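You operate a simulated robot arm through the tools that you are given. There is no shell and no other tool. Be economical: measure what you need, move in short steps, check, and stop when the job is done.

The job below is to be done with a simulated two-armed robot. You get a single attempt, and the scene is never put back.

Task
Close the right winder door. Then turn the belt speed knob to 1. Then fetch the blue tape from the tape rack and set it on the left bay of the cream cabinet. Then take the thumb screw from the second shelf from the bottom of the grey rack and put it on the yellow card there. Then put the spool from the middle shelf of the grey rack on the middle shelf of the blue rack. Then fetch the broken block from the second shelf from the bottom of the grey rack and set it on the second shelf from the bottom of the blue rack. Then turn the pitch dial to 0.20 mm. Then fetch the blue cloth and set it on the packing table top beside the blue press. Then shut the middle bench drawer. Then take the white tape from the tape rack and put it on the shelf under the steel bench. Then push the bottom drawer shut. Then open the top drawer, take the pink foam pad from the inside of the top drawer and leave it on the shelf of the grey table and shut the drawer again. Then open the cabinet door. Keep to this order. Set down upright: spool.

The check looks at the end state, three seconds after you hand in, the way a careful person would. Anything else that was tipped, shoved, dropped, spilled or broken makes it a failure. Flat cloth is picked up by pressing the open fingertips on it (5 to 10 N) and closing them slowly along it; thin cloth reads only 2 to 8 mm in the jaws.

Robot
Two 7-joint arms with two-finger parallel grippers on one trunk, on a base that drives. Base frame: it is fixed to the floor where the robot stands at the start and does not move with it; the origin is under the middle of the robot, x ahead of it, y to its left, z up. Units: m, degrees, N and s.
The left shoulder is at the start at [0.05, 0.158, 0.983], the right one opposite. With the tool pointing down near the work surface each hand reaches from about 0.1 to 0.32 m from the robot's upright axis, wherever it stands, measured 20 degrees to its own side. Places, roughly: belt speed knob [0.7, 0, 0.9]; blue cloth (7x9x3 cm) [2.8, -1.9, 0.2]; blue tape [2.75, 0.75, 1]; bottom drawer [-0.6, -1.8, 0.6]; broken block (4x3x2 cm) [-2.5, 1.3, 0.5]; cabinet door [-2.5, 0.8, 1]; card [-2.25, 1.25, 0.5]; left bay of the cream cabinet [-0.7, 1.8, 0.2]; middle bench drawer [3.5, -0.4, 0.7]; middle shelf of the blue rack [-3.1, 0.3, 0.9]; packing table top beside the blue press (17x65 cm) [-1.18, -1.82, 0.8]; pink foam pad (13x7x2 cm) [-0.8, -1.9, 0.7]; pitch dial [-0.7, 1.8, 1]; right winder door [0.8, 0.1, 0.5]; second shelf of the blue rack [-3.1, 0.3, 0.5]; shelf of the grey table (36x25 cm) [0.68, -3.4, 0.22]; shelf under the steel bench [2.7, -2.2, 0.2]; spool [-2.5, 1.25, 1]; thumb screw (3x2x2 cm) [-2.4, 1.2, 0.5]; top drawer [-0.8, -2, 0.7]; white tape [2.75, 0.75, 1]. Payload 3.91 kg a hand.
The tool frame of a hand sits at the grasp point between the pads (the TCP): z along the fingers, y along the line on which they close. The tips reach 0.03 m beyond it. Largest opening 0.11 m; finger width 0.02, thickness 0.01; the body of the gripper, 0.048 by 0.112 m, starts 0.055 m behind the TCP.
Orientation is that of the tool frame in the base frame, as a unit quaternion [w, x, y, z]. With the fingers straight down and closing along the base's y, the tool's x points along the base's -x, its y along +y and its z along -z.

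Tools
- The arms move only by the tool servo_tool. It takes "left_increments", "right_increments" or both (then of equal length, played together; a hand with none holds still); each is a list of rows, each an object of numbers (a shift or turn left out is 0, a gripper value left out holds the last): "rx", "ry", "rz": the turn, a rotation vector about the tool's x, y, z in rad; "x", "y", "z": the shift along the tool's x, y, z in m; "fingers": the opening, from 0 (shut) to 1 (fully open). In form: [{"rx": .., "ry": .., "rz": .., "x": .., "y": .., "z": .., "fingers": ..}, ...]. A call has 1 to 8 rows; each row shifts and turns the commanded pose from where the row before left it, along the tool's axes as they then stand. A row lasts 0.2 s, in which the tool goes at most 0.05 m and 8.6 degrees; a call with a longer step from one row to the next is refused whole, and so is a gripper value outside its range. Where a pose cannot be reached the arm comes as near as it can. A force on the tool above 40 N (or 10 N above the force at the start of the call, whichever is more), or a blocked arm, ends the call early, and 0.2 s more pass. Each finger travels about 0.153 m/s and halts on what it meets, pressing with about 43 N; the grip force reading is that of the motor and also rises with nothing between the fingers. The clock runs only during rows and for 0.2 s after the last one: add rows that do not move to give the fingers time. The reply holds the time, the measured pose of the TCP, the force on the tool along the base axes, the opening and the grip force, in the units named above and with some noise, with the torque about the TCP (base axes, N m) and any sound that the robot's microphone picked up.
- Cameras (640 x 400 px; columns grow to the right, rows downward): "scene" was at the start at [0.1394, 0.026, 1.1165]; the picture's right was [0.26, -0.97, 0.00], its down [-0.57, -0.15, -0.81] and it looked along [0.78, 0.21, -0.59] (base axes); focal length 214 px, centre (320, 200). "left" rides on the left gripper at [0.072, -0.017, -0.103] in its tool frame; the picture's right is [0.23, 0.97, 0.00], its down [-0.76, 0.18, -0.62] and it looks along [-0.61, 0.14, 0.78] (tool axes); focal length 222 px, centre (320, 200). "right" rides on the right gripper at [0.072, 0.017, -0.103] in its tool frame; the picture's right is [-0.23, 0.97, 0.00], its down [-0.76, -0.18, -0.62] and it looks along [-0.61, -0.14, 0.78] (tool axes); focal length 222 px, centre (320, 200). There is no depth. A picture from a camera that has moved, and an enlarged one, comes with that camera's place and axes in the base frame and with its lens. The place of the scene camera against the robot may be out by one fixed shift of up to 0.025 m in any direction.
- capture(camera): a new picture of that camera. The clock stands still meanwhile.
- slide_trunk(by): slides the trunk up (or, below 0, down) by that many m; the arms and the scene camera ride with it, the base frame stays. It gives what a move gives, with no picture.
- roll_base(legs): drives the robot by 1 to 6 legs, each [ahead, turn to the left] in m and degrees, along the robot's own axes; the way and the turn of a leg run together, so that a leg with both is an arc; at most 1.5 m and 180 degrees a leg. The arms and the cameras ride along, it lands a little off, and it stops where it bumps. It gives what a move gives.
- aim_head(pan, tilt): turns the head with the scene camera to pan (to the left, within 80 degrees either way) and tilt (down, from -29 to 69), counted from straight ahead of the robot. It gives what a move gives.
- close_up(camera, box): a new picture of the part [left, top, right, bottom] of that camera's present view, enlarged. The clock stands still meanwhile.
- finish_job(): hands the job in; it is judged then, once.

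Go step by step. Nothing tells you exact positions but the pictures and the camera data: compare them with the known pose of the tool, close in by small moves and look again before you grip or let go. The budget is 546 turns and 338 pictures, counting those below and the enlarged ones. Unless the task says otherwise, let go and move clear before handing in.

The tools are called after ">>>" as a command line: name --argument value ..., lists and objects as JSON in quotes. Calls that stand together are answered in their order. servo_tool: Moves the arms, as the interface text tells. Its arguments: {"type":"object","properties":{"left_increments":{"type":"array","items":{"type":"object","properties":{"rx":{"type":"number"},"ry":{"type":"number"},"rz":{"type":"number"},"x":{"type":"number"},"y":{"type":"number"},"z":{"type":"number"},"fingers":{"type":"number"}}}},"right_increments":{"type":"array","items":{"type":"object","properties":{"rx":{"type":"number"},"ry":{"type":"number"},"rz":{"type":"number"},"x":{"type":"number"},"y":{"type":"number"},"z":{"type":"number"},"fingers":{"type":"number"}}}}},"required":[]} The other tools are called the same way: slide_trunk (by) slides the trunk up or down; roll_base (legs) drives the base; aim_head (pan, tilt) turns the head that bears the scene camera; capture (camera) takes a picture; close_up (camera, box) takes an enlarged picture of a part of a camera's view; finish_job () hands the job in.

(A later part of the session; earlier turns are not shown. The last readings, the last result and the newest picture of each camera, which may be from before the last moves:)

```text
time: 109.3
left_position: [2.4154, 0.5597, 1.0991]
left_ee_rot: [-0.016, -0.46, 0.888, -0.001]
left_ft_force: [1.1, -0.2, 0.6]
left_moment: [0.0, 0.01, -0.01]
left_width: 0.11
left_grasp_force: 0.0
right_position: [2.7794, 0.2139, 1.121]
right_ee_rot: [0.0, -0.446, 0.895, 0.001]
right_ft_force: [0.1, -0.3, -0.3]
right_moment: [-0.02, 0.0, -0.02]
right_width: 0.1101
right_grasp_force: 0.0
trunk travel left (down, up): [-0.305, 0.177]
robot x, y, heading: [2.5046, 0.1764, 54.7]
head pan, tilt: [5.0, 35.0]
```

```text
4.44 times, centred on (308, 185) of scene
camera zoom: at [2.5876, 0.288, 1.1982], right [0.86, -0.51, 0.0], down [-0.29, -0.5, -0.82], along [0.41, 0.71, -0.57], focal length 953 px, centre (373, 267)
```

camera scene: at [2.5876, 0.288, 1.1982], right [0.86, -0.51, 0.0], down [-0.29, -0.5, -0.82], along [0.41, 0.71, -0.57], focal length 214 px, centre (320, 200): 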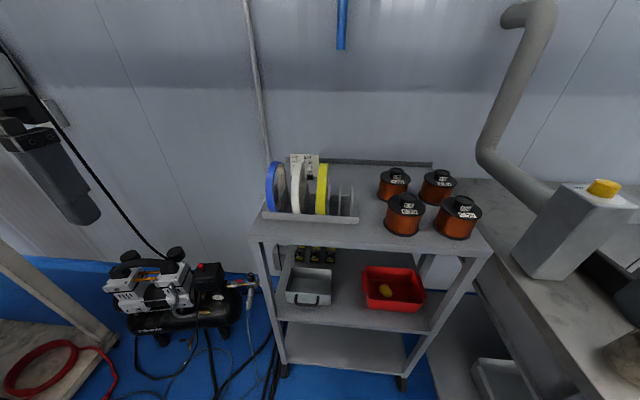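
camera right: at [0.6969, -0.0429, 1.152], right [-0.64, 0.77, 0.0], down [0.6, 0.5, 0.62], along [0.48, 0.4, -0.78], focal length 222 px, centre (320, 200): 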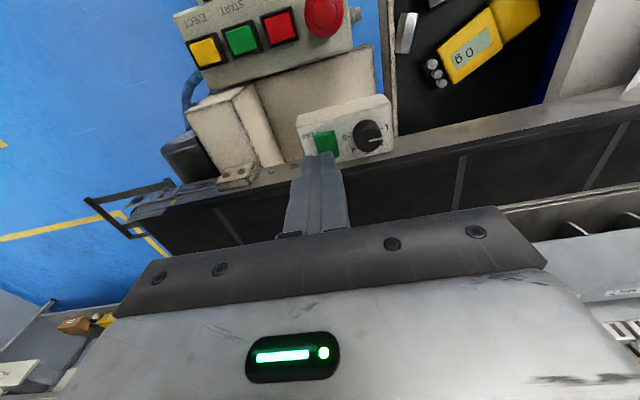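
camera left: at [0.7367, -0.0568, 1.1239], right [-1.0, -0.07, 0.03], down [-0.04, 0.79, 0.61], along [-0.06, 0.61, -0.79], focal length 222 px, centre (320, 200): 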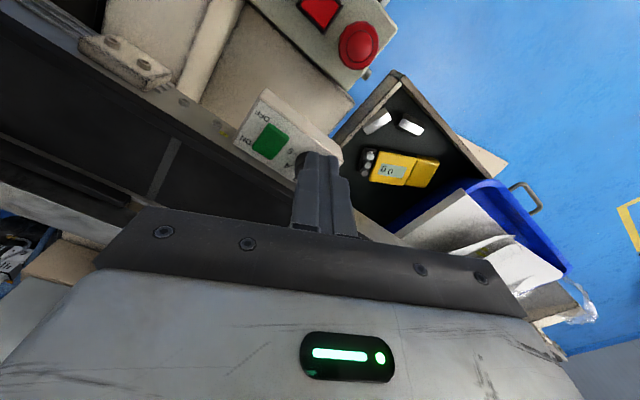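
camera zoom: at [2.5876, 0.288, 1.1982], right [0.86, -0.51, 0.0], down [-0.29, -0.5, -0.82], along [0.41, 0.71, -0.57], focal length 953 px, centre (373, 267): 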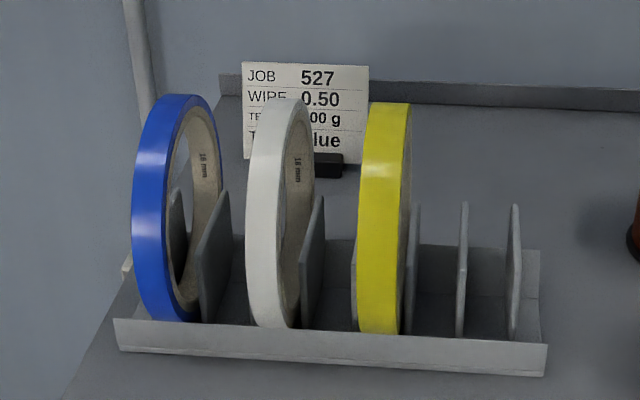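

I roll closer and bring the left hand above the blue tape.

>>> roll_base --legs '[[0.15, 0]]'

>>> servo_tool --left_increments '[{"z": -0.02}, {"x": -0.03, "y": -0.035}, {"x": -0.03, "y": -0.035}, {"x": -0.03, "y": -0.035}, {"x": -0.02, "y": -0.03, "fingers": 0.7}]'

>>> capture --camera "left"

>>> capture --camera "scene"

```text
time: 110.7
left_position: [2.5012, 0.6812, 1.0992]
left_ee_rot: [-0.016, -0.461, 0.887, 0.0]
left_ft_force: [0.0, -1.4, 0.0]
left_moment: [0.03, -0.02, 0.02]
left_width: 0.1097
left_grasp_force: 0.1
right_position: [2.8669, 0.3373, 1.1213]
right_ee_rot: [-0.001, -0.447, 0.895, 0.001]
right_ft_force: [0.6, -0.1, 0.4]
right_moment: [-0.04, 0.06, -0.03]
right_width: 0.1101
right_grasp_force: 0.1
trunk travel left (down, up): [-0.305, 0.177]
robot x, y, heading: [2.5906, 0.2995, 55.0]
head pan, tilt: [5.0, 35.0]
```

```text
time: 111.9
left_position: [2.6759, 0.6944, 1.1125]
left_ee_rot: [-0.015, -0.461, 0.887, 0.0]
left_ft_force: [-0.4, 0.7, 0.0]
left_moment: [0.01, 0.0, -0.01]
left_width: 0.0769
left_grasp_force: 0.1
right_position: [2.8667, 0.3369, 1.1216]
right_ee_rot: [-0.002, -0.446, 0.895, 0.001]
right_ft_force: [0.0, -0.1, 0.9]
right_moment: [0.02, -0.02, 0.03]
right_width: 0.11
right_grasp_force: 0.1
trunk travel left (down, up): [-0.305, 0.177]
robot x, y, heading: [2.5919, 0.2967, 54.7]
head pan, tilt: [5.0, 35.0]
```

```text
284 pictures are left
camera left: at [2.6511, 0.6264, 1.2168], right [-0.93, 0.37, 0.02], down [0.31, 0.73, 0.6], along [0.21, 0.57, -0.8], focal length 222 px, centre (320, 200)
```

left: 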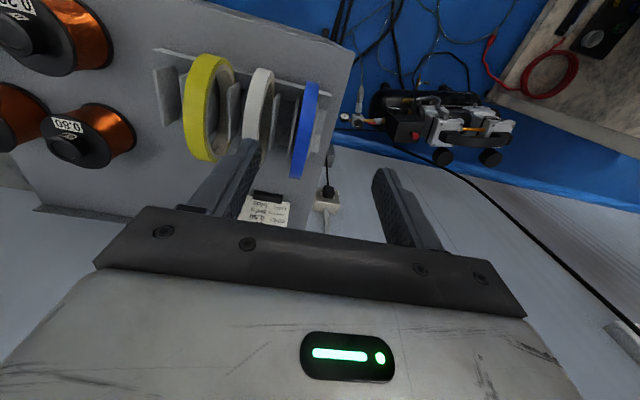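

```text
283 pictures are left
camera scene: at [2.6736, 0.4098, 1.1982], right [0.86, -0.5, 0.0], down [-0.29, -0.5, -0.82], along [0.41, 0.71, -0.57], focal length 214 px, centre (320, 200)
```

scene: 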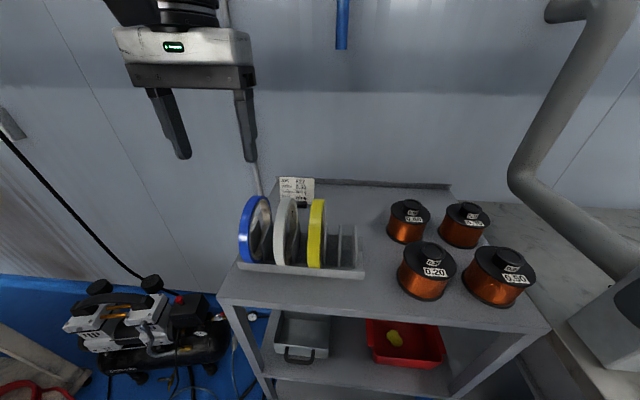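

The blue ring centre is about (2.705, 0.719) with its top near z 1.0. I align with a narrower opening.

>>> servo_tool --left_increments '[{"fingers": 0.45, "y": -0.0115}, {"x": -0.035}, {"z": 0.04}, {}]'

>>> capture --camera "left"

>>> close_up --camera "scene" --box '[180, 100, 380, 290]'

```text
time: 112.9
left_position: [2.7041, 0.7133, 1.0731]
left_ee_rot: [-0.014, -0.461, 0.887, 0.0]
left_ft_force: [0.4, 0.6, 0.8]
left_moment: [-0.01, 0.0, -0.02]
left_width: 0.0494
left_grasp_force: 0.0
right_position: [2.8674, 0.3367, 1.1221]
right_ee_rot: [-0.001, -0.446, 0.895, 0.001]
right_ft_force: [-0.4, 1.3, 0.1]
right_moment: [0.03, 0.0, 0.0]
right_width: 0.1103
right_grasp_force: 0.1
trunk travel left (down, up): [-0.305, 0.177]
robot x, y, heading: [2.5907, 0.2977, 54.9]
head pan, tilt: [5.0, 35.0]
```

```text
282 pictures are left
camera left: at [2.6778, 0.645, 1.1766], right [-0.93, 0.37, 0.02], down [0.31, 0.73, 0.61], along [0.21, 0.57, -0.8], focal length 222 px, centre (320, 200)
```

left: 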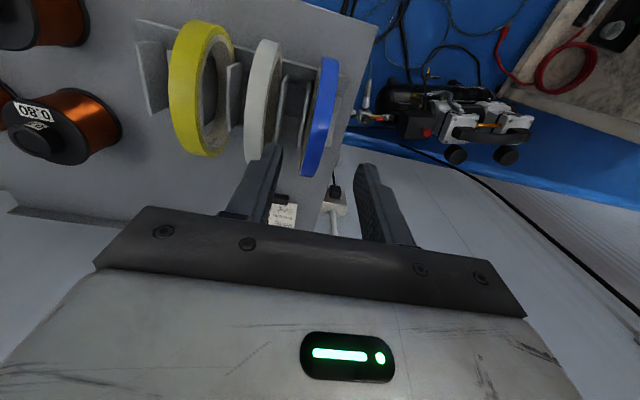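

```text
2.11 times, centred on (280, 195) of scene
camera zoom: at [2.6732, 0.4095, 1.1982], right [0.86, -0.5, 0.0], down [-0.29, -0.5, -0.82], along [0.41, 0.71, -0.57], focal length 452 px, centre (404, 210)
```

zoom: 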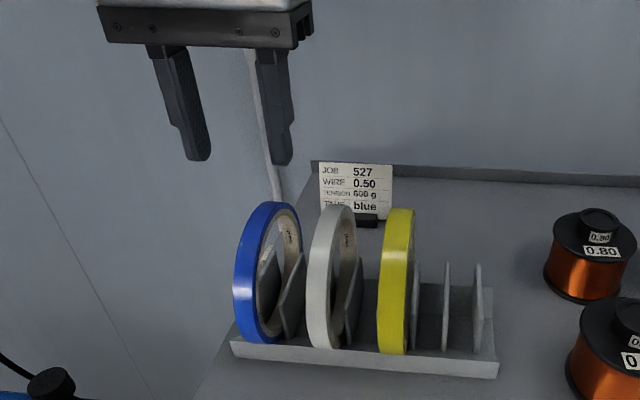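

>>> servo_tool --left_increments '[{"x": -0.007, "y": 0.003}, {"z": 0.03}, {"z": 0.03}]'

>>> close_up --camera "scene" --box '[180, 100, 380, 290]'

```text
time: 113.7
left_position: [2.7038, 0.7214, 1.0123]
left_ee_rot: [-0.016, -0.461, 0.887, -0.001]
left_ft_force: [0.0, 0.8, 0.6]
left_moment: [0.02, -0.03, 0.0]
left_width: 0.0495
left_grasp_force: 0.1
right_position: [2.8661, 0.3379, 1.1229]
right_ee_rot: [0.0, -0.446, 0.895, 0.001]
right_ft_force: [-1.2, 0.6, -0.5]
right_moment: [-0.02, -0.03, -0.01]
right_width: 0.1102
right_grasp_force: 0.1
trunk travel left (down, up): [-0.305, 0.177]
robot x, y, heading: [2.5883, 0.2986, 54.8]
head pan, tilt: [5.0, 35.0]
```

```text
2.11 times, centred on (280, 195) of scene
camera zoom: at [2.6732, 0.4096, 1.1983], right [0.86, -0.5, 0.0], down [-0.29, -0.5, -0.82], along [0.41, 0.71, -0.57], focal length 452 px, centre (404, 210)
```

zoom: 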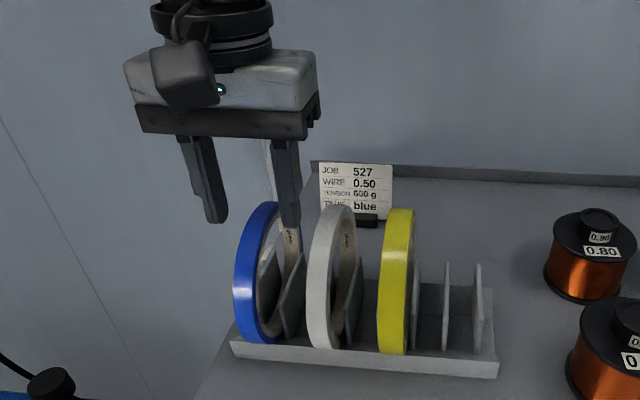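

>>> servo_tool --left_increments '[{"z": 0.018}, {"fingers": 0.0}, {}, {}]'

>>> close_up --camera "scene" --box '[180, 100, 380, 290]'

```text
time: 114.7
left_position: [2.704, 0.7201, 0.9944]
left_ee_rot: [-0.015, -0.461, 0.887, 0.0]
left_ft_force: [-0.7, 0.8, 0.2]
left_moment: [0.02, -0.03, 0.04]
left_width: 0.0153
left_grasp_force: 42.6
right_position: [2.8661, 0.3365, 1.1226]
right_ee_rot: [0.0, -0.446, 0.895, 0.0]
right_ft_force: [0.1, -0.4, 0.2]
right_moment: [-0.02, -0.02, 0.0]
right_width: 0.1096
right_grasp_force: 0.1
trunk travel left (down, up): [-0.305, 0.177]
robot x, y, heading: [2.5913, 0.298, 54.6]
head pan, tilt: [5.0, 35.0]
```

```text
2.11 times, centred on (280, 195) of scene
camera zoom: at [2.6733, 0.4095, 1.1982], right [0.86, -0.5, 0.0], down [-0.29, -0.5, -0.82], along [0.41, 0.71, -0.57], focal length 452 px, centre (404, 210)
```

zoom: 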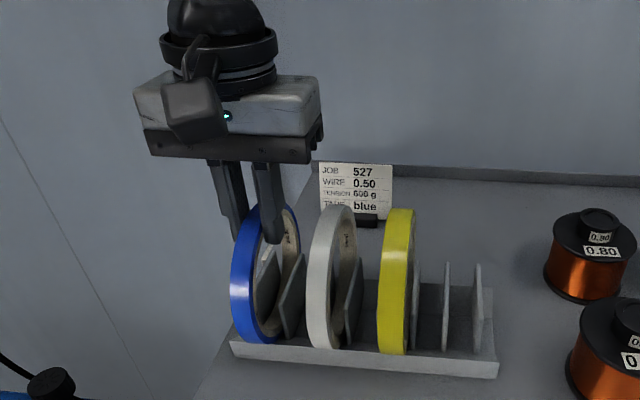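

The blue tape is gripped (15 mm). I lift it straight up.

>>> servo_tool --left_increments '[{"z": -0.03}, {"z": -0.03}, {"z": -0.03}, {"z": -0.03}]'

>>> capture --camera "scene"

```text
time: 115.7
left_position: [2.7055, 0.7216, 1.1139]
left_ee_rot: [-0.016, -0.46, 0.888, 0.0]
left_ft_force: [-0.9, -0.1, -0.4]
left_moment: [0.0, 0.01, -0.02]
left_width: 0.0152
left_grasp_force: 42.8
right_position: [2.8678, 0.3383, 1.1221]
right_ee_rot: [0.001, -0.446, 0.895, 0.001]
right_ft_force: [0.3, -0.2, 0.1]
right_moment: [-0.05, 0.05, 0.0]
right_width: 0.1102
right_grasp_force: 0.0
trunk travel left (down, up): [-0.305, 0.177]
robot x, y, heading: [2.5904, 0.2988, 54.9]
head pan, tilt: [5.0, 35.0]
```

```text
278 pictures are left
camera scene: at [2.6733, 0.4097, 1.1982], right [0.86, -0.5, 0.0], down [-0.29, -0.5, -0.82], along [0.41, 0.71, -0.57], focal length 214 px, centre (320, 200)
```

scene: 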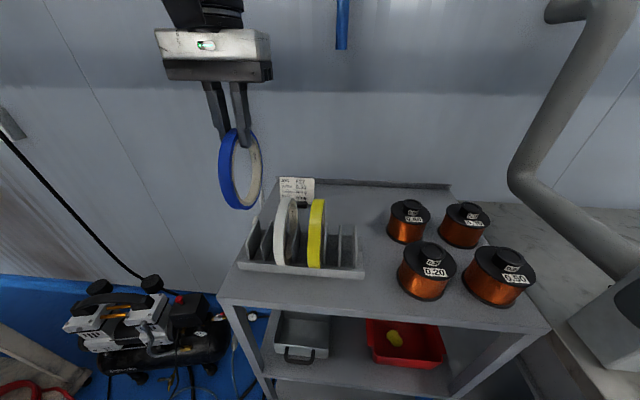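

The blue tape is lifted clear. I back away and drive around toward the cream cabinet.

>>> roll_base --legs '[[-0.75, 0], [0, 139.7], [0.96, 0], [0.96, 0]]'

>>> aim_head --pan -30 --tilt 25

>>> capture --camera "scene"

```text
time: 134.7
left_position: [-0.0388, -1.0799, 1.1157]
left_ee_rot: [0.005, 0.99, 0.137, 0.015]
left_ft_force: [-0.5, 0.5, 0.5]
left_moment: [0.01, -0.02, -0.01]
left_width: 0.0002
left_grasp_force: 38.1
right_position: [0.0803, -0.681, 1.1218]
right_ee_rot: [0.001, 0.993, 0.119, 0.0]
right_ft_force: [-0.7, 0.3, -0.5]
right_moment: [-0.04, 0.05, 0.0]
right_width: 0.11
right_grasp_force: 0.1
trunk travel left (down, up): [-0.305, 0.177]
robot x, y, heading: [0.3178, -0.8251, -164.6]
head pan, tilt: [5.0, 35.0]
```

```text
time: 135.8
left_position: [-0.0393, -1.0808, 1.1144]
left_ee_rot: [0.005, 0.99, 0.137, 0.014]
left_ft_force: [-0.2, -0.1, 0.0]
left_moment: [0.01, 0.02, 0.01]
left_width: 0.0002
left_grasp_force: 37.9
right_position: [0.0805, -0.6806, 1.1218]
right_ee_rot: [0.001, 0.993, 0.119, 0.0]
right_ft_force: [-0.1, 0.2, 0.2]
right_moment: [0.0, -0.04, -0.02]
right_width: 0.1098
right_grasp_force: 0.1
trunk travel left (down, up): [-0.305, 0.177]
robot x, y, heading: [0.3189, -0.8228, -164.4]
head pan, tilt: [-30.0, 25.0]
```

```text
277 pictures are left
camera scene: at [0.206, -0.8087, 1.214], right [0.25, 0.97, 0.0], down [0.41, -0.11, -0.91], along [-0.88, 0.23, -0.42], focal length 214 px, centre (320, 200)
```

scene: 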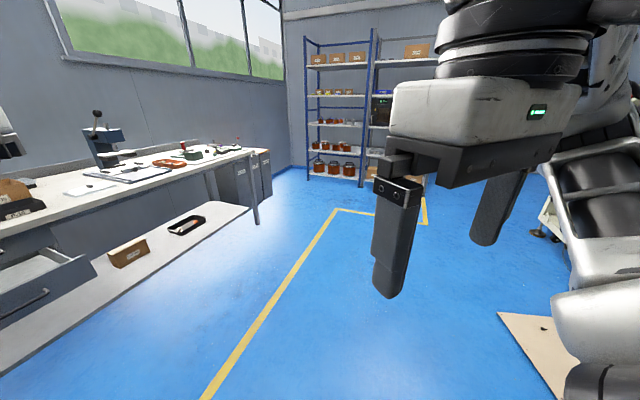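

The left gripper is empty: the tape slipped out somewhere on the way. I look back to find it.

>>> roll_base --legs '[[0, 170]]'

>>> aim_head --pan 0 --tilt 30

>>> capture --camera "scene"

```text
time: 143.2
left_position: [0.7126, -0.626, 1.1148]
left_ee_rot: [-0.013, -0.059, 0.998, 0.006]
left_ft_force: [-0.3, 0.1, 0.2]
left_moment: [0.0, -0.04, 0.03]
left_width: 0.0001
left_grasp_force: 37.1
right_position: [0.5321, -1.0021, 1.1211]
right_ee_rot: [0.0, -0.044, 0.999, 0.001]
right_ft_force: [-0.5, 0.1, 0.0]
right_moment: [0.0, 0.0, 0.01]
right_width: 0.1102
right_grasp_force: 0.0
trunk travel left (down, up): [-0.305, 0.177]
robot x, y, heading: [0.3219, -0.8231, 6.5]
head pan, tilt: [-30.0, 25.0]
```

```text
time: 144.1
left_position: [0.7123, -0.6249, 1.115]
left_ee_rot: [-0.014, -0.06, 0.998, 0.007]
left_ft_force: [0.4, 0.3, -0.4]
left_moment: [0.01, -0.01, 0.03]
left_width: 0.0
left_grasp_force: 37.7
right_position: [0.5326, -1.0021, 1.1226]
right_ee_rot: [0.0, -0.044, 0.999, 0.001]
right_ft_force: [-0.1, -0.1, -0.1]
right_moment: [0.0, 0.03, 0.0]
right_width: 0.11
right_grasp_force: 0.0
trunk travel left (down, up): [-0.305, 0.177]
robot x, y, heading: [0.3203, -0.8272, 6.7]
head pan, tilt: [0.0, 30.0]
```

```text
276 pictures are left
camera scene: at [0.4633, -0.8056, 1.2061], right [0.12, -0.99, 0.0], down [-0.5, -0.06, -0.87], along [0.86, 0.1, -0.5], focal length 214 px, centre (320, 200)
```

scene: 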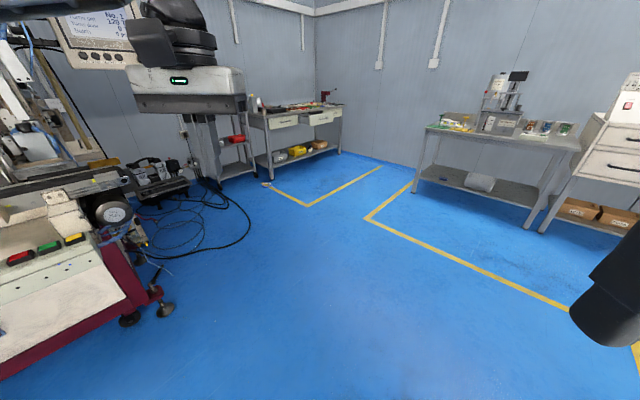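

>>> close_up --camera "scene" --box '[180, 120, 380, 245]'

```text
3.20 times, centred on (280, 182) of scene
camera zoom: at [0.4633, -0.8056, 1.2061], right [0.12, -0.99, 0.0], down [-0.5, -0.06, -0.87], along [0.86, 0.1, -0.5], focal length 686 px, centre (448, 256)
```

zoom: 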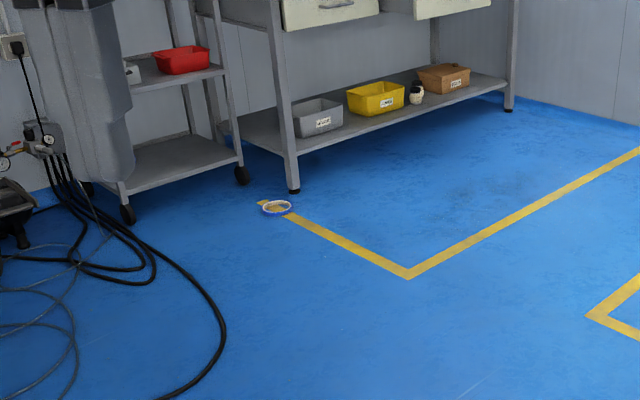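

The blue tape lies flat on the floor near (2.84, 0.16), beside the bench leg. I drive back to recover it.

>>> roll_base --legs '[[0, 11.2], [0.98, 0], [0.98, 0], [0, 22]]'

>>> aim_head --pan -5 --tilt 45

>>> capture --camera "scene"

```text
time: 155.9
left_position: [2.4259, 0.1626, 1.1139]
left_ee_rot: [-0.015, -0.345, 0.939, 0.002]
left_ft_force: [-0.4, 0.6, 0.0]
left_moment: [0.01, 0.02, -0.03]
left_width: 0.0
left_grasp_force: 38.0
right_position: [2.4839, -0.2515, 1.1218]
right_ee_rot: [-0.001, -0.327, 0.945, 0.001]
right_ft_force: [-0.3, 0.3, -0.1]
right_moment: [-0.03, -0.03, -0.03]
right_width: 0.1101
right_grasp_force: 0.2
trunk travel left (down, up): [-0.305, 0.177]
robot x, y, heading: [2.2079, -0.219, 40.1]
head pan, tilt: [0.0, 30.0]
```

```text
time: 156.7
left_position: [2.4253, 0.1628, 1.1149]
left_ee_rot: [-0.015, -0.344, 0.939, 0.002]
left_ft_force: [-0.7, 0.5, -0.6]
left_moment: [0.0, 0.01, -0.02]
left_width: 0.0
left_grasp_force: 37.6
right_position: [2.4827, -0.2504, 1.1221]
right_ee_rot: [0.0, -0.328, 0.945, 0.0]
right_ft_force: [0.6, 0.1, -0.1]
right_moment: [0.05, 0.02, 0.01]
right_width: 0.1099
right_grasp_force: 0.1
trunk travel left (down, up): [-0.305, 0.177]
robot x, y, heading: [2.2032, -0.2174, 40.1]
head pan, tilt: [-5.0, 45.0]
```

```text
274 pictures are left
camera scene: at [2.3184, -0.1433, 1.1835], right [0.58, -0.82, 0.0], down [-0.58, -0.41, -0.71], along [0.58, 0.41, -0.71], focal length 214 px, centre (320, 200)
```

scene: 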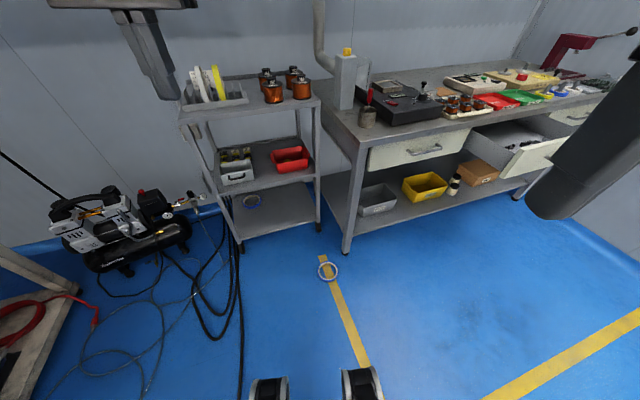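

The tape on the floor is the one I dropped. I tuck the left hand, roll closer and lower the trunk fully to test the floor reach with the right hand.

>>> servo_tool --left_increments '[{"x": 0.045, "fingers": 1}, {"x": 0.045}, {"x": 0.045}, {"x": 0.03, "y": 0.03}]'

>>> roll_base --legs '[[0.42, 0]]'

>>> slide_trunk --by -0.305

>>> aim_head --pan -15 --tilt 60

>>> capture --camera "scene"

>>> capture --camera "right"

```text
time: 157.7
left_position: [2.2794, 0.0791, 1.1188]
left_ee_rot: [-0.014, -0.344, 0.939, 0.001]
left_ft_force: [-0.3, -0.8, 0.0]
left_moment: [0.03, 0.01, -0.02]
left_width: 0.1099
left_grasp_force: 0.0
right_position: [2.4816, -0.2513, 1.1219]
right_ee_rot: [0.0, -0.328, 0.945, 0.001]
right_ft_force: [0.0, -0.8, -0.1]
right_moment: [-0.02, 0.03, 0.02]
right_width: 0.11
right_grasp_force: 0.1
trunk travel left (down, up): [-0.305, 0.177]
robot x, y, heading: [2.2065, -0.2164, 40.3]
head pan, tilt: [-5.0, 45.0]
```

```text
time: 160.2
left_position: [2.6004, 0.3474, 1.1194]
left_ee_rot: [-0.014, -0.342, 0.939, 0.003]
left_ft_force: [0.2, 0.2, -0.5]
left_moment: [0.04, -0.02, -0.01]
left_width: 0.11
left_grasp_force: 0.0
right_position: [2.8033, 0.016, 1.1216]
right_ee_rot: [0.0, -0.326, 0.945, 0.001]
right_ft_force: [-1.8, -0.4, 0.3]
right_moment: [-0.01, 0.01, 0.0]
right_width: 0.11
right_grasp_force: 0.2
trunk travel left (down, up): [-0.305, 0.177]
robot x, y, heading: [2.5298, 0.0498, 39.7]
head pan, tilt: [-5.0, 45.0]
```

```text
time: 163.3
left_position: [2.601, 0.3467, 0.8143]
left_ee_rot: [-0.015, -0.342, 0.94, 0.002]
left_ft_force: [0.1, 0.6, 0.7]
left_moment: [-0.01, 0.0, -0.02]
left_width: 0.11
left_grasp_force: 0.1
right_position: [2.8022, 0.0164, 0.8165]
right_ee_rot: [0.0, -0.325, 0.946, 0.002]
right_ft_force: [0.0, -0.7, 0.2]
right_moment: [0.02, 0.02, 0.02]
right_width: 0.1103
right_grasp_force: 0.1
trunk travel left (down, up): [0.0, 0.482]
robot x, y, heading: [2.5261, 0.0463, 39.7]
head pan, tilt: [-5.0, 45.0]
```

```text
time: 164.1
left_position: [2.6015, 0.3472, 0.8136]
left_ee_rot: [-0.015, -0.342, 0.94, 0.002]
left_ft_force: [-0.2, -0.2, 0.3]
left_moment: [-0.01, -0.03, 0.0]
left_width: 0.1099
left_grasp_force: 0.0
right_position: [2.8025, 0.0162, 0.8169]
right_ee_rot: [0.0, -0.325, 0.946, 0.001]
right_ft_force: [-0.2, 0.3, -0.4]
right_moment: [0.02, 0.0, -0.02]
right_width: 0.1101
right_grasp_force: 0.2
trunk travel left (down, up): [0.0, 0.482]
robot x, y, heading: [2.5256, 0.0464, 39.8]
head pan, tilt: [-15.0, 60.0]
```

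```text
273 pictures are left
camera scene: at [2.6326, 0.106, 0.859], right [0.42, -0.91, 0.0], down [-0.79, -0.36, -0.5], along [0.45, 0.21, -0.87], focal length 214 px, centre (320, 200)
```

scene: 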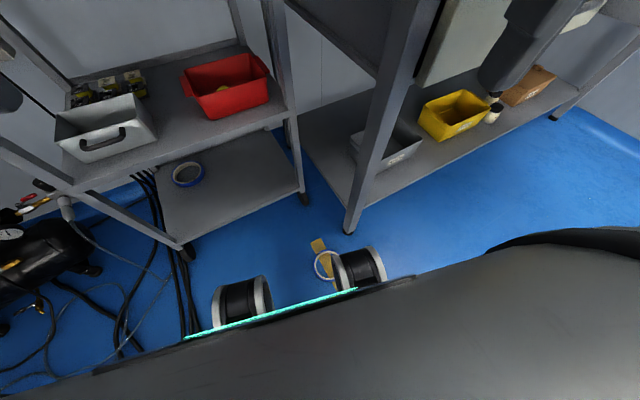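

```text
272 pictures are left
camera right: at [2.7343, -0.0155, 0.9213], right [-0.42, 0.91, 0.0], down [0.71, 0.33, 0.62], along [0.56, 0.26, -0.78], focal length 222 px, centre (320, 200)
```

right: 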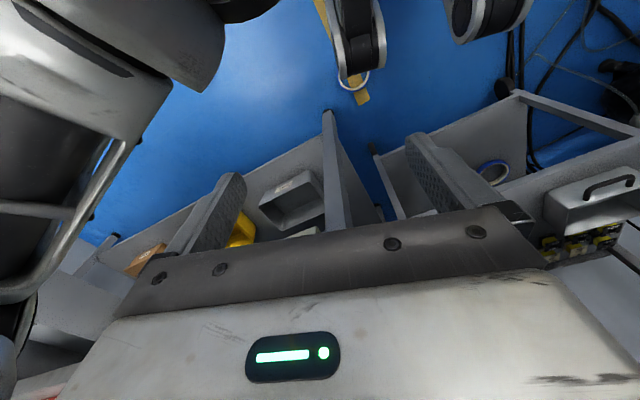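

My front wheels stand right at the tape, so I back off. I'll come alongside so the tape is on my left side, where the left arm can reach straight down.

>>> roll_base --legs '[[-0.25, 0], [0, -58], [0.58, 0], [0, -17]]'

>>> aim_head --pan 80 --tilt 45

>>> capture --camera "scene"

```text
time: 171.5
left_position: [3.1708, -0.1876, 0.8172]
left_ee_rot: [-0.006, 0.148, 0.989, 0.018]
left_ft_force: [-0.5, -0.4, -0.4]
left_moment: [0.0, -0.04, 0.01]
left_width: 0.1102
left_grasp_force: 0.1
right_position: [3.0022, -0.5351, 0.8156]
right_ee_rot: [0.002, 0.166, 0.986, 0.005]
right_ft_force: [0.1, 0.0, 0.4]
right_moment: [0.01, 0.02, -0.04]
right_width: 0.1099
right_grasp_force: 0.0
trunk travel left (down, up): [0.0, 0.482]
robot x, y, heading: [2.882, -0.2848, -17.1]
head pan, tilt: [-15.0, 60.0]
stopped in leg 3: the robot was blocked; the commanded pose is now the measured one
```

```text
time: 173.2
left_position: [3.1695, -0.1861, 0.8179]
left_ee_rot: [-0.006, 0.148, 0.989, 0.018]
left_ft_force: [0.0, -0.8, 0.1]
left_moment: [-0.02, 0.02, 0.01]
left_width: 0.1099
left_grasp_force: 0.0
right_position: [3.0016, -0.5359, 0.8161]
right_ee_rot: [0.003, 0.165, 0.986, 0.006]
right_ft_force: [0.5, 0.5, 0.5]
right_moment: [0.02, 0.0, 0.02]
right_width: 0.11
right_grasp_force: 0.1
trunk travel left (down, up): [0.0, 0.482]
robot x, y, heading: [2.8841, -0.2842, -17.0]
head pan, tilt: [80.0, 45.0]
```

```text
271 pictures are left
camera scene: at [2.9688, -0.2239, 0.8795], right [0.89, -0.46, 0.0], down [-0.32, -0.62, -0.71], along [0.33, 0.63, -0.7], focal length 214 px, centre (320, 200)
```

scene: 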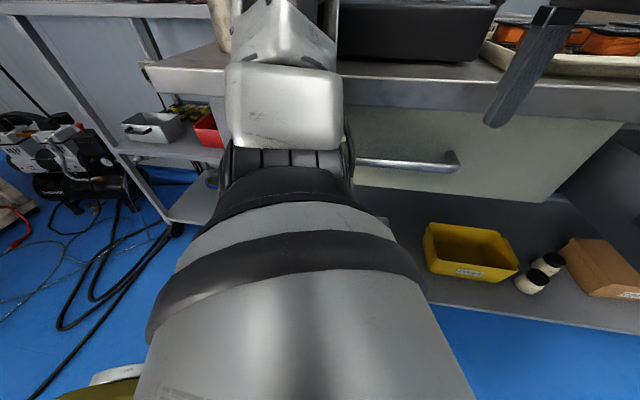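

The left elbow touched the bench edge. I back away the way I came and check the bench.

>>> roll_base --legs '[[-0.35, 0]]'

>>> slide_trunk --by 0.3

>>> aim_head --pan 45 --tilt 40

>>> capture --camera "scene"

```text
time: 173.9
left_position: [3.1695, -0.1873, 0.8157]
left_ee_rot: [-0.005, 0.148, 0.989, 0.021]
left_ft_force: [0.0, 0.4, 0.1]
left_moment: [-0.02, 0.03, -0.02]
left_width: 0.1099
left_grasp_force: 0.0
right_position: [3.0027, -0.5346, 0.8167]
right_ee_rot: [0.002, 0.166, 0.986, 0.005]
right_ft_force: [0.2, 0.6, -0.3]
right_moment: [-0.02, 0.01, -0.01]
right_width: 0.1099
right_grasp_force: 0.1
trunk travel left (down, up): [0.0, 0.482]
robot x, y, heading: [2.8804, -0.2903, -17.1]
head pan, tilt: [80.0, 45.0]
stopped in leg 1: the robot was blocked; the commanded pose is now the measured one
```

```text
time: 176.9
left_position: [3.1728, -0.1838, 1.1156]
left_ee_rot: [-0.009, 0.149, 0.989, 0.015]
left_ft_force: [-0.4, 0.0, -0.5]
left_moment: [-0.02, 0.01, -0.03]
left_width: 0.1101
left_grasp_force: 0.1
right_position: [3.0054, -0.5316, 1.1165]
right_ee_rot: [0.001, 0.165, 0.986, 0.002]
right_ft_force: [-0.4, 0.3, -0.1]
right_moment: [0.01, 0.03, 0.01]
right_width: 0.11
right_grasp_force: 0.0
trunk travel left (down, up): [-0.3, 0.182]
robot x, y, heading: [2.8796, -0.2843, -16.7]
head pan, tilt: [80.0, 45.0]
```

```text
time: 177.9
left_position: [3.1734, -0.1836, 1.1157]
left_ee_rot: [-0.008, 0.149, 0.989, 0.017]
left_ft_force: [0.2, 0.5, -0.1]
left_moment: [-0.02, -0.02, 0.01]
left_width: 0.1101
left_grasp_force: 0.1
right_position: [3.0057, -0.5323, 1.1177]
right_ee_rot: [0.0, 0.165, 0.986, 0.002]
right_ft_force: [-0.2, -0.3, 0.1]
right_moment: [-0.02, 0.02, 0.02]
right_width: 0.11
right_grasp_force: 0.0
trunk travel left (down, up): [-0.3, 0.182]
robot x, y, heading: [2.88, -0.2847, -17.0]
head pan, tilt: [45.0, 40.0]
```

```text
270 pictures are left
camera scene: at [3.0105, -0.2522, 1.1857], right [0.47, -0.88, 0.0], down [-0.57, -0.3, -0.77], along [0.68, 0.36, -0.64], focal length 214 px, centre (320, 200)
```

scene: 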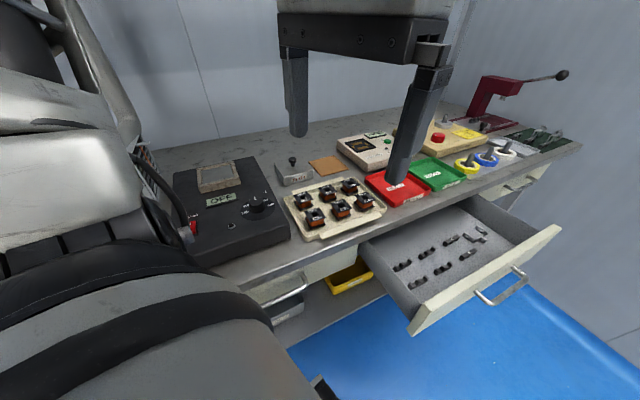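

>>> aim_head --pan 80 --tilt 35

>>> capture --camera "scene"

>>> capture --camera "left"

```text
time: 178.9
left_position: [3.1731, -0.1831, 1.1157]
left_ee_rot: [-0.008, 0.149, 0.989, 0.015]
left_ft_force: [-0.8, -0.6, 0.7]
left_moment: [0.0, -0.01, 0.0]
left_width: 0.1102
left_grasp_force: 0.1
right_position: [3.0057, -0.5321, 1.1173]
right_ee_rot: [0.001, 0.165, 0.986, 0.001]
right_ft_force: [-0.4, 0.7, 0.6]
right_moment: [-0.02, 0.0, -0.03]
right_width: 0.1099
right_grasp_force: 0.1
trunk travel left (down, up): [-0.3, 0.182]
robot x, y, heading: [2.8822, -0.2839, -17.1]
head pan, tilt: [80.0, 35.0]
```

```text
269 pictures are left
camera scene: at [2.9755, -0.2138, 1.1932], right [0.89, -0.46, 0.0], down [-0.26, -0.51, -0.82], along [0.37, 0.73, -0.57], focal length 214 px, centre (320, 200)
```

scene: 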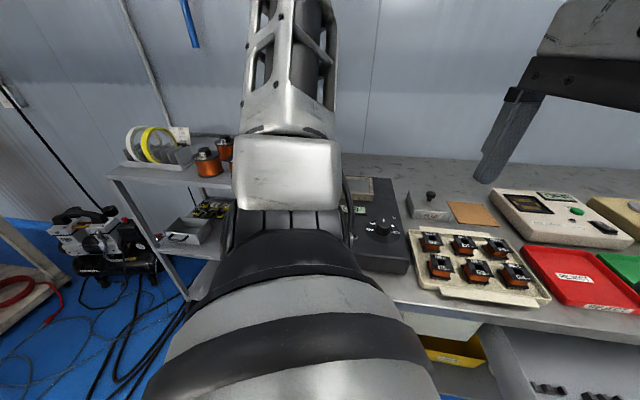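

```text
268 pictures are left
camera left: at [3.1007, -0.1821, 1.2179], right [0.07, 1.0, 0.03], down [0.79, -0.07, 0.61], along [0.61, -0.02, -0.79], focal length 222 px, centre (320, 200)
```

left: 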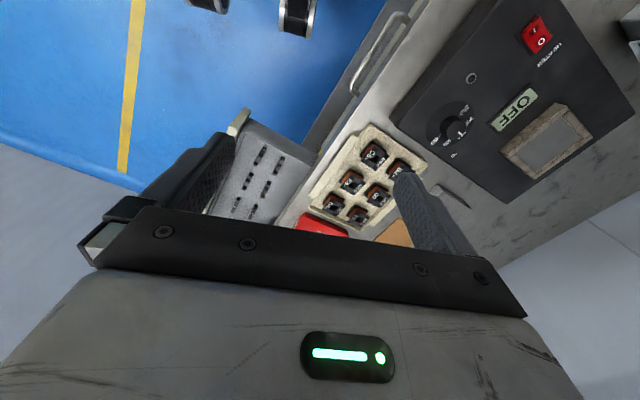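

>>> roll_base --legs '[[-0.3, 0]]'

>>> aim_head --pan 65 --tilt 40

>>> capture --camera "scene"

```text
time: 180.9
left_position: [2.8825, -0.0941, 1.1151]
left_ee_rot: [-0.008, 0.148, 0.989, 0.015]
left_ft_force: [-0.1, -0.2, -0.2]
left_moment: [0.02, -0.03, -0.01]
left_width: 0.11
left_grasp_force: 0.1
right_position: [2.7154, -0.4433, 1.1177]
right_ee_rot: [0.001, 0.165, 0.986, 0.002]
right_ft_force: [-0.1, 0.5, 0.0]
right_moment: [-0.02, -0.02, -0.03]
right_width: 0.11
right_grasp_force: 0.2
trunk travel left (down, up): [-0.3, 0.182]
robot x, y, heading: [2.5913, -0.1942, -17.0]
head pan, tilt: [80.0, 35.0]
```

```text
time: 181.7
left_position: [2.8823, -0.0941, 1.1136]
left_ee_rot: [-0.01, 0.147, 0.989, 0.015]
left_ft_force: [0.2, 0.6, 0.2]
left_moment: [-0.01, 0.0, -0.02]
left_width: 0.1099
left_grasp_force: 0.0
right_position: [2.7157, -0.4422, 1.1172]
right_ee_rot: [0.0, 0.165, 0.986, 0.001]
right_ft_force: [0.7, 0.3, 0.8]
right_moment: [-0.01, 0.06, -0.04]
right_width: 0.11
right_grasp_force: 0.1
trunk travel left (down, up): [-0.3, 0.182]
robot x, y, heading: [2.5904, -0.1932, -17.3]
head pan, tilt: [65.0, 40.0]
```

```text
267 pictures are left
camera scene: at [2.7017, -0.14, 1.1857], right [0.74, -0.67, 0.0], down [-0.43, -0.48, -0.77], along [0.51, 0.57, -0.64], focal length 214 px, centre (320, 200)
```

scene: 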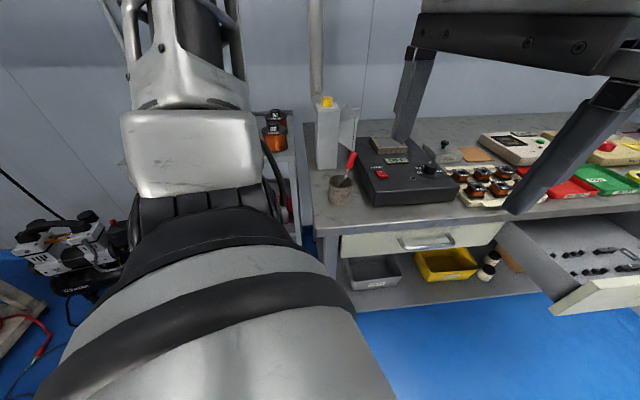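

Nothing on the bench was displaced. I now manoeuvre so the tape sits close on my left side.

>>> roll_base --legs '[[0, 30], [0.16, 0], [0, -32], [-0.14, 0]]'

>>> capture --camera "left"

>>> aim_head --pan 60 --tilt 60

>>> capture --camera "scene"

```text
time: 187.1
left_position: [2.9113, -0.0258, 1.1152]
left_ee_rot: [-0.008, 0.168, 0.986, 0.016]
left_ft_force: [0.3, 0.8, -1.2]
left_moment: [-0.01, 0.01, 0.03]
left_width: 0.11
left_grasp_force: 0.0
right_position: [2.7317, -0.3677, 1.1168]
right_ee_rot: [0.001, 0.185, 0.983, 0.002]
right_ft_force: [-0.8, 0.6, -0.3]
right_moment: [-0.01, -0.03, -0.01]
right_width: 0.1101
right_grasp_force: 0.0
trunk travel left (down, up): [-0.3, 0.182]
robot x, y, heading: [2.6178, -0.1145, -19.4]
head pan, tilt: [65.0, 40.0]
```

```text
266 pictures are left
camera left: at [2.8397, -0.021, 1.218], right [0.11, 0.99, 0.03], down [0.78, -0.11, 0.61], along [0.61, -0.04, -0.79], focal length 222 px, centre (320, 200)
```

left: 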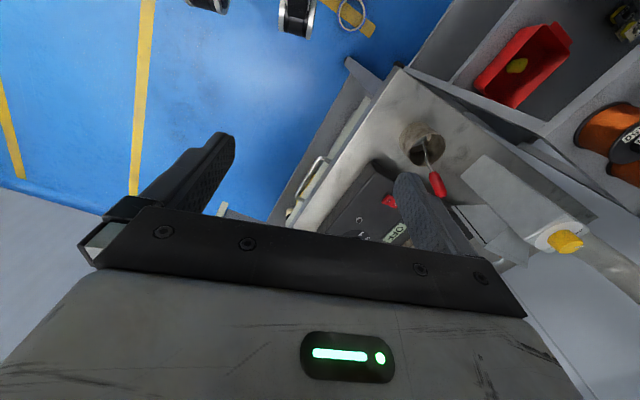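

```text
time: 187.9
left_position: [2.9125, -0.0257, 1.1144]
left_ee_rot: [-0.009, 0.167, 0.986, 0.015]
left_ft_force: [3.3, 1.2, -5.1]
left_moment: [-0.11, 0.14, -0.02]
left_width: 0.1101
left_grasp_force: 0.2
right_position: [2.7317, -0.3666, 1.1161]
right_ee_rot: [0.0, 0.185, 0.983, 0.001]
right_ft_force: [-0.6, 0.2, -0.4]
right_moment: [0.04, -0.03, 0.02]
right_width: 0.1099
right_grasp_force: 0.0
trunk travel left (down, up): [-0.3, 0.182]
robot x, y, heading: [2.6191, -0.1143, -19.3]
head pan, tilt: [60.0, 60.0]
```

```text
265 pictures are left
camera scene: at [2.7218, -0.0795, 1.1601], right [0.65, -0.76, 0.0], down [-0.65, -0.56, -0.52], along [0.39, 0.34, -0.86], focal length 214 px, centre (320, 200)
```

scene: 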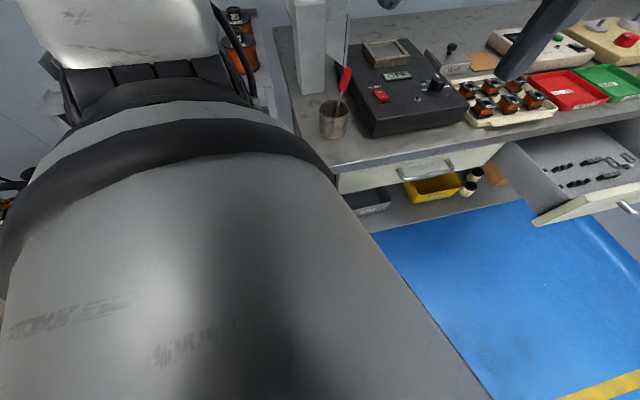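

>>> servo_tool --left_increments '[{}]'

>>> close_up --camera "left" --box '[160, 0, 480, 200]'

```text
time: 188.3
left_position: [2.9123, -0.0249, 1.1147]
left_ee_rot: [-0.009, 0.168, 0.986, 0.015]
left_ft_force: [4.2, 1.6, -6.0]
left_moment: [-0.17, 0.25, -0.08]
left_width: 0.11
left_grasp_force: 0.1
right_position: [2.7306, -0.3665, 1.1169]
right_ee_rot: [0.001, 0.185, 0.983, 0.003]
right_ft_force: [-0.6, 0.6, 0.2]
right_moment: [0.01, 0.01, 0.01]
right_width: 0.1098
right_grasp_force: 0.1
trunk travel left (down, up): [-0.3, 0.182]
robot x, y, heading: [2.6171, -0.1141, -19.3]
head pan, tilt: [60.0, 60.0]
```

```text
2.00 times, centred on (320, 100) of left
camera zoom: at [2.8404, -0.0211, 1.2178], right [0.11, 0.99, 0.03], down [0.79, -0.11, 0.61], along [0.61, -0.04, -0.79], focal length 444 px, centre (320, 400)
```

zoom: 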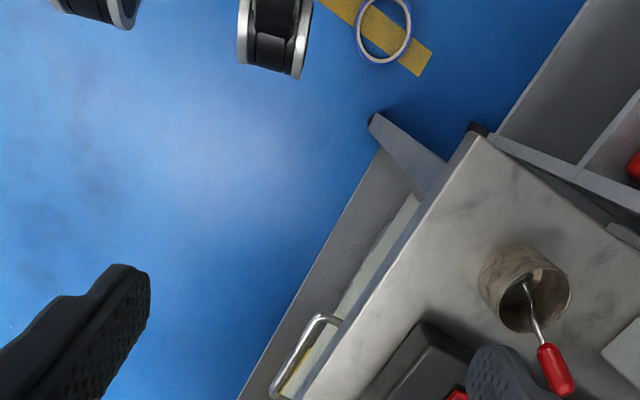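

The tape centre is at (2.807, 0.160). I straighten the head, and move the left hand over the tape.

>>> aim_head --pan 0 --tilt 30

>>> servo_tool --left_increments '[{"x": 0.03, "y": 0.03}, {"x": 0.03, "y": 0.03}, {"x": 0.03, "y": 0.03}, {"x": 0.03, "y": 0.03}, {"x": 0.03, "y": 0.02}]'

>>> capture --camera "left"

```text
time: 189.6
left_position: [2.9126, -0.0251, 1.1141]
left_ee_rot: [-0.01, 0.168, 0.986, 0.016]
left_ft_force: [-0.2, 1.0, 0.8]
left_moment: [0.01, 0.0, -0.02]
left_width: 0.1099
left_grasp_force: 0.1
right_position: [2.7307, -0.3659, 1.117]
right_ee_rot: [0.001, 0.184, 0.983, 0.001]
right_ft_force: [-0.1, 0.3, 0.1]
right_moment: [-0.01, 0.0, -0.03]
right_width: 0.11
right_grasp_force: 0.1
trunk travel left (down, up): [-0.3, 0.182]
robot x, y, heading: [2.6201, -0.114, -19.6]
head pan, tilt: [0.0, 30.0]
```

```text
time: 190.8
left_position: [2.8162, 0.1572, 1.1216]
left_ee_rot: [-0.01, 0.169, 0.985, 0.016]
left_ft_force: [0.0, -0.2, -0.2]
left_moment: [0.0, 0.05, -0.02]
left_width: 0.1101
left_grasp_force: 0.0
right_position: [2.7303, -0.3659, 1.1173]
right_ee_rot: [0.0, 0.185, 0.983, 0.002]
right_ft_force: [0.2, -0.2, -0.8]
right_moment: [-0.02, 0.01, 0.02]
right_width: 0.1098
right_grasp_force: 0.1
trunk travel left (down, up): [-0.3, 0.182]
robot x, y, heading: [2.6159, -0.1155, -19.3]
head pan, tilt: [0.0, 30.0]
```

```text
263 pictures are left
camera left: at [2.7444, 0.1621, 1.2257], right [0.11, 0.99, 0.03], down [0.79, -0.11, 0.61], along [0.61, -0.04, -0.79], focal length 222 px, centre (320, 200)
```

left: 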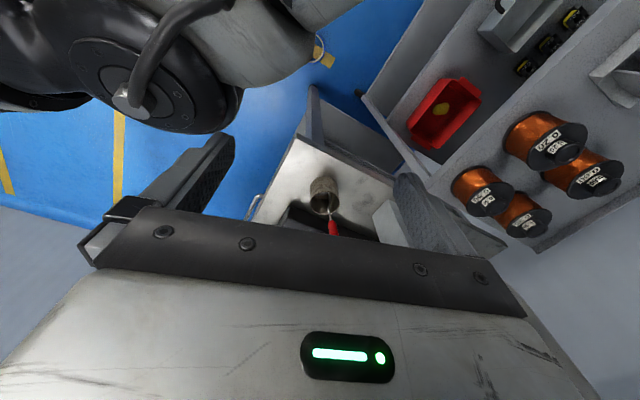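

>>> slide_trunk --by -0.3

>>> servo_tool --left_increments '[{"z": 0.05}, {"z": 0.05}, {"z": 0.05}, {"z": 0.05}, {"z": 0.05}, {"z": 0.05}]'

>>> capture --camera "left"

```text
time: 193.8
left_position: [2.8163, 0.1574, 0.8225]
left_ee_rot: [-0.008, 0.168, 0.986, 0.016]
left_ft_force: [0.0, -0.4, 0.2]
left_moment: [0.02, 0.0, -0.01]
left_width: 0.11
left_grasp_force: 0.0
right_position: [2.731, -0.3669, 0.8179]
right_ee_rot: [0.0, 0.184, 0.983, 0.002]
right_ft_force: [-0.5, 0.5, -0.3]
right_moment: [0.04, -0.02, 0.0]
right_width: 0.11
right_grasp_force: 0.0
trunk travel left (down, up): [0.0, 0.482]
robot x, y, heading: [2.6164, -0.1146, -19.1]
head pan, tilt: [0.0, 30.0]
```

```text
time: 195.2
left_position: [2.8877, 0.2424, 0.5995]
left_ee_rot: [-0.008, 0.169, 0.985, 0.016]
left_ft_force: [-0.1, -0.9, -0.2]
left_moment: [-0.01, 0.01, 0.02]
left_width: 0.1101
left_grasp_force: 0.0
left hand out of reach, approached as far as the arm can: row 2, 3, 4, 5, 6
right_position: [2.731, -0.3665, 0.8171]
right_ee_rot: [0.0, 0.185, 0.983, 0.002]
right_ft_force: [0.5, 1.3, -0.9]
right_moment: [0.03, -0.01, 0.03]
right_width: 0.1101
right_grasp_force: 0.1
trunk travel left (down, up): [0.0, 0.482]
robot x, y, heading: [2.6167, -0.1117, -19.4]
head pan, tilt: [0.0, 30.0]
```

```text
262 pictures are left
camera left: at [2.8147, 0.2472, 0.7033], right [0.11, 0.99, 0.03], down [0.78, -0.11, 0.61], along [0.61, -0.04, -0.79], focal length 222 px, centre (320, 200)
```

left: 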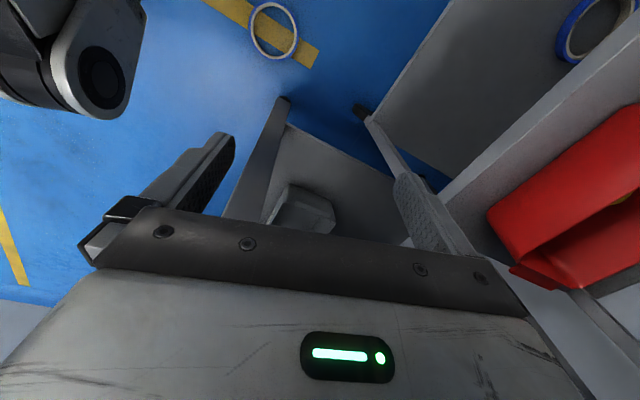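

>>> servo_tool --left_increments '[{"z": 0.05}, {"z": 0.05}, {"z": 0.05}, {"z": 0.05}]'

```text
time: 196.2
left_position: [2.8862, 0.2503, 0.4004]
left_ee_rot: [-0.008, 0.168, 0.986, 0.015]
left_ft_force: [-0.2, -0.3, -1.6]
left_moment: [-0.04, 0.02, -0.01]
left_width: 0.1101
left_grasp_force: 0.0
right_position: [2.732, -0.3663, 0.8166]
right_ee_rot: [0.001, 0.185, 0.983, 0.002]
right_ft_force: [-0.2, 0.0, -0.3]
right_moment: [-0.01, 0.01, 0.02]
right_width: 0.11
right_grasp_force: 0.0
trunk travel left (down, up): [0.0, 0.482]
robot x, y, heading: [2.6167, -0.1125, -19.3]
head pan, tilt: [0.0, 30.0]
```

>>> servo_tool --left_increments '[{"z": 0.04}, {"z": 0.04}, {"z": 0.04}, {"x": 0.015, "y": -0.035}, {"x": 0.015, "y": -0.035}]'

>>> capture --camera "left"

```text
time: 197.4
left_position: [2.8307, 0.1961, 0.2807]
left_ee_rot: [-0.007, 0.167, 0.986, 0.015]
left_ft_force: [-0.2, -0.1, 0.6]
left_moment: [0.0, 0.01, 0.03]
left_width: 0.11
left_grasp_force: 0.0
right_position: [2.7314, -0.3658, 0.8171]
right_ee_rot: [0.0, 0.185, 0.983, 0.002]
right_ft_force: [0.1, -1.0, 0.0]
right_moment: [-0.01, 0.0, -0.01]
right_width: 0.1101
right_grasp_force: 0.1
trunk travel left (down, up): [0.0, 0.482]
robot x, y, heading: [2.6173, -0.1172, -19.4]
head pan, tilt: [0.0, 30.0]
```

```text
261 pictures are left
camera left: at [2.7597, 0.2015, 0.3835], right [0.11, 0.99, 0.03], down [0.78, -0.1, 0.61], along [0.61, -0.04, -0.79], focal length 222 px, centre (320, 200)
```

left: 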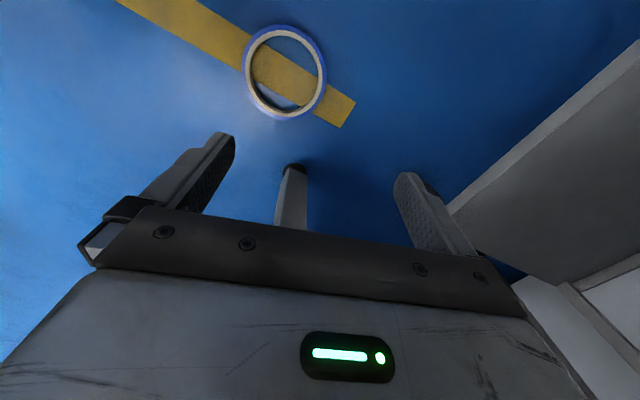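

The ring is at (2.804, 0.157). I aim one finger inside the ring and one outside at its left wall, and lower.

>>> servo_tool --left_increments '[{"x": 0.0125, "y": 0.008}, {"z": 0.04}, {"z": 0.04}, {"z": 0.04}, {"z": 0.04}]'

>>> capture --camera "left"

```text
time: 198.6
left_position: [2.8217, 0.2132, 0.1217]
left_ee_rot: [-0.009, 0.168, 0.986, 0.016]
left_ft_force: [-0.7, -0.7, -0.4]
left_moment: [-0.02, 0.0, -0.02]
left_width: 0.11
left_grasp_force: 0.1
right_position: [2.7315, -0.3669, 0.8171]
right_ee_rot: [0.0, 0.185, 0.983, 0.001]
right_ft_force: [0.6, -0.7, -0.1]
right_moment: [-0.01, 0.01, -0.02]
right_width: 0.1099
right_grasp_force: 0.1
trunk travel left (down, up): [0.0, 0.482]
robot x, y, heading: [2.6196, -0.1133, -19.6]
head pan, tilt: [0.0, 30.0]
```

```text
260 pictures are left
camera left: at [2.7502, 0.2171, 0.2248], right [0.11, 0.99, 0.03], down [0.78, -0.11, 0.61], along [0.61, -0.04, -0.79], focal length 222 px, centre (320, 200)
```

left: 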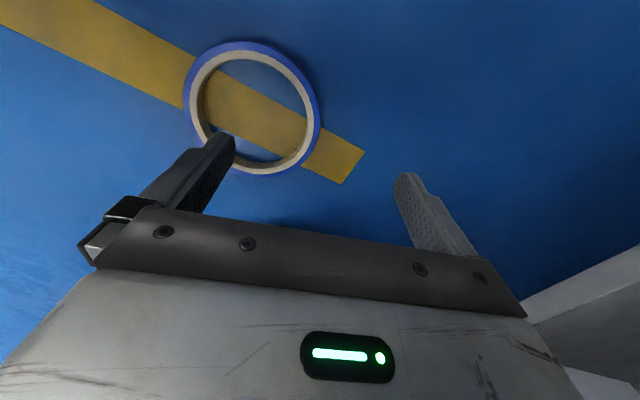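

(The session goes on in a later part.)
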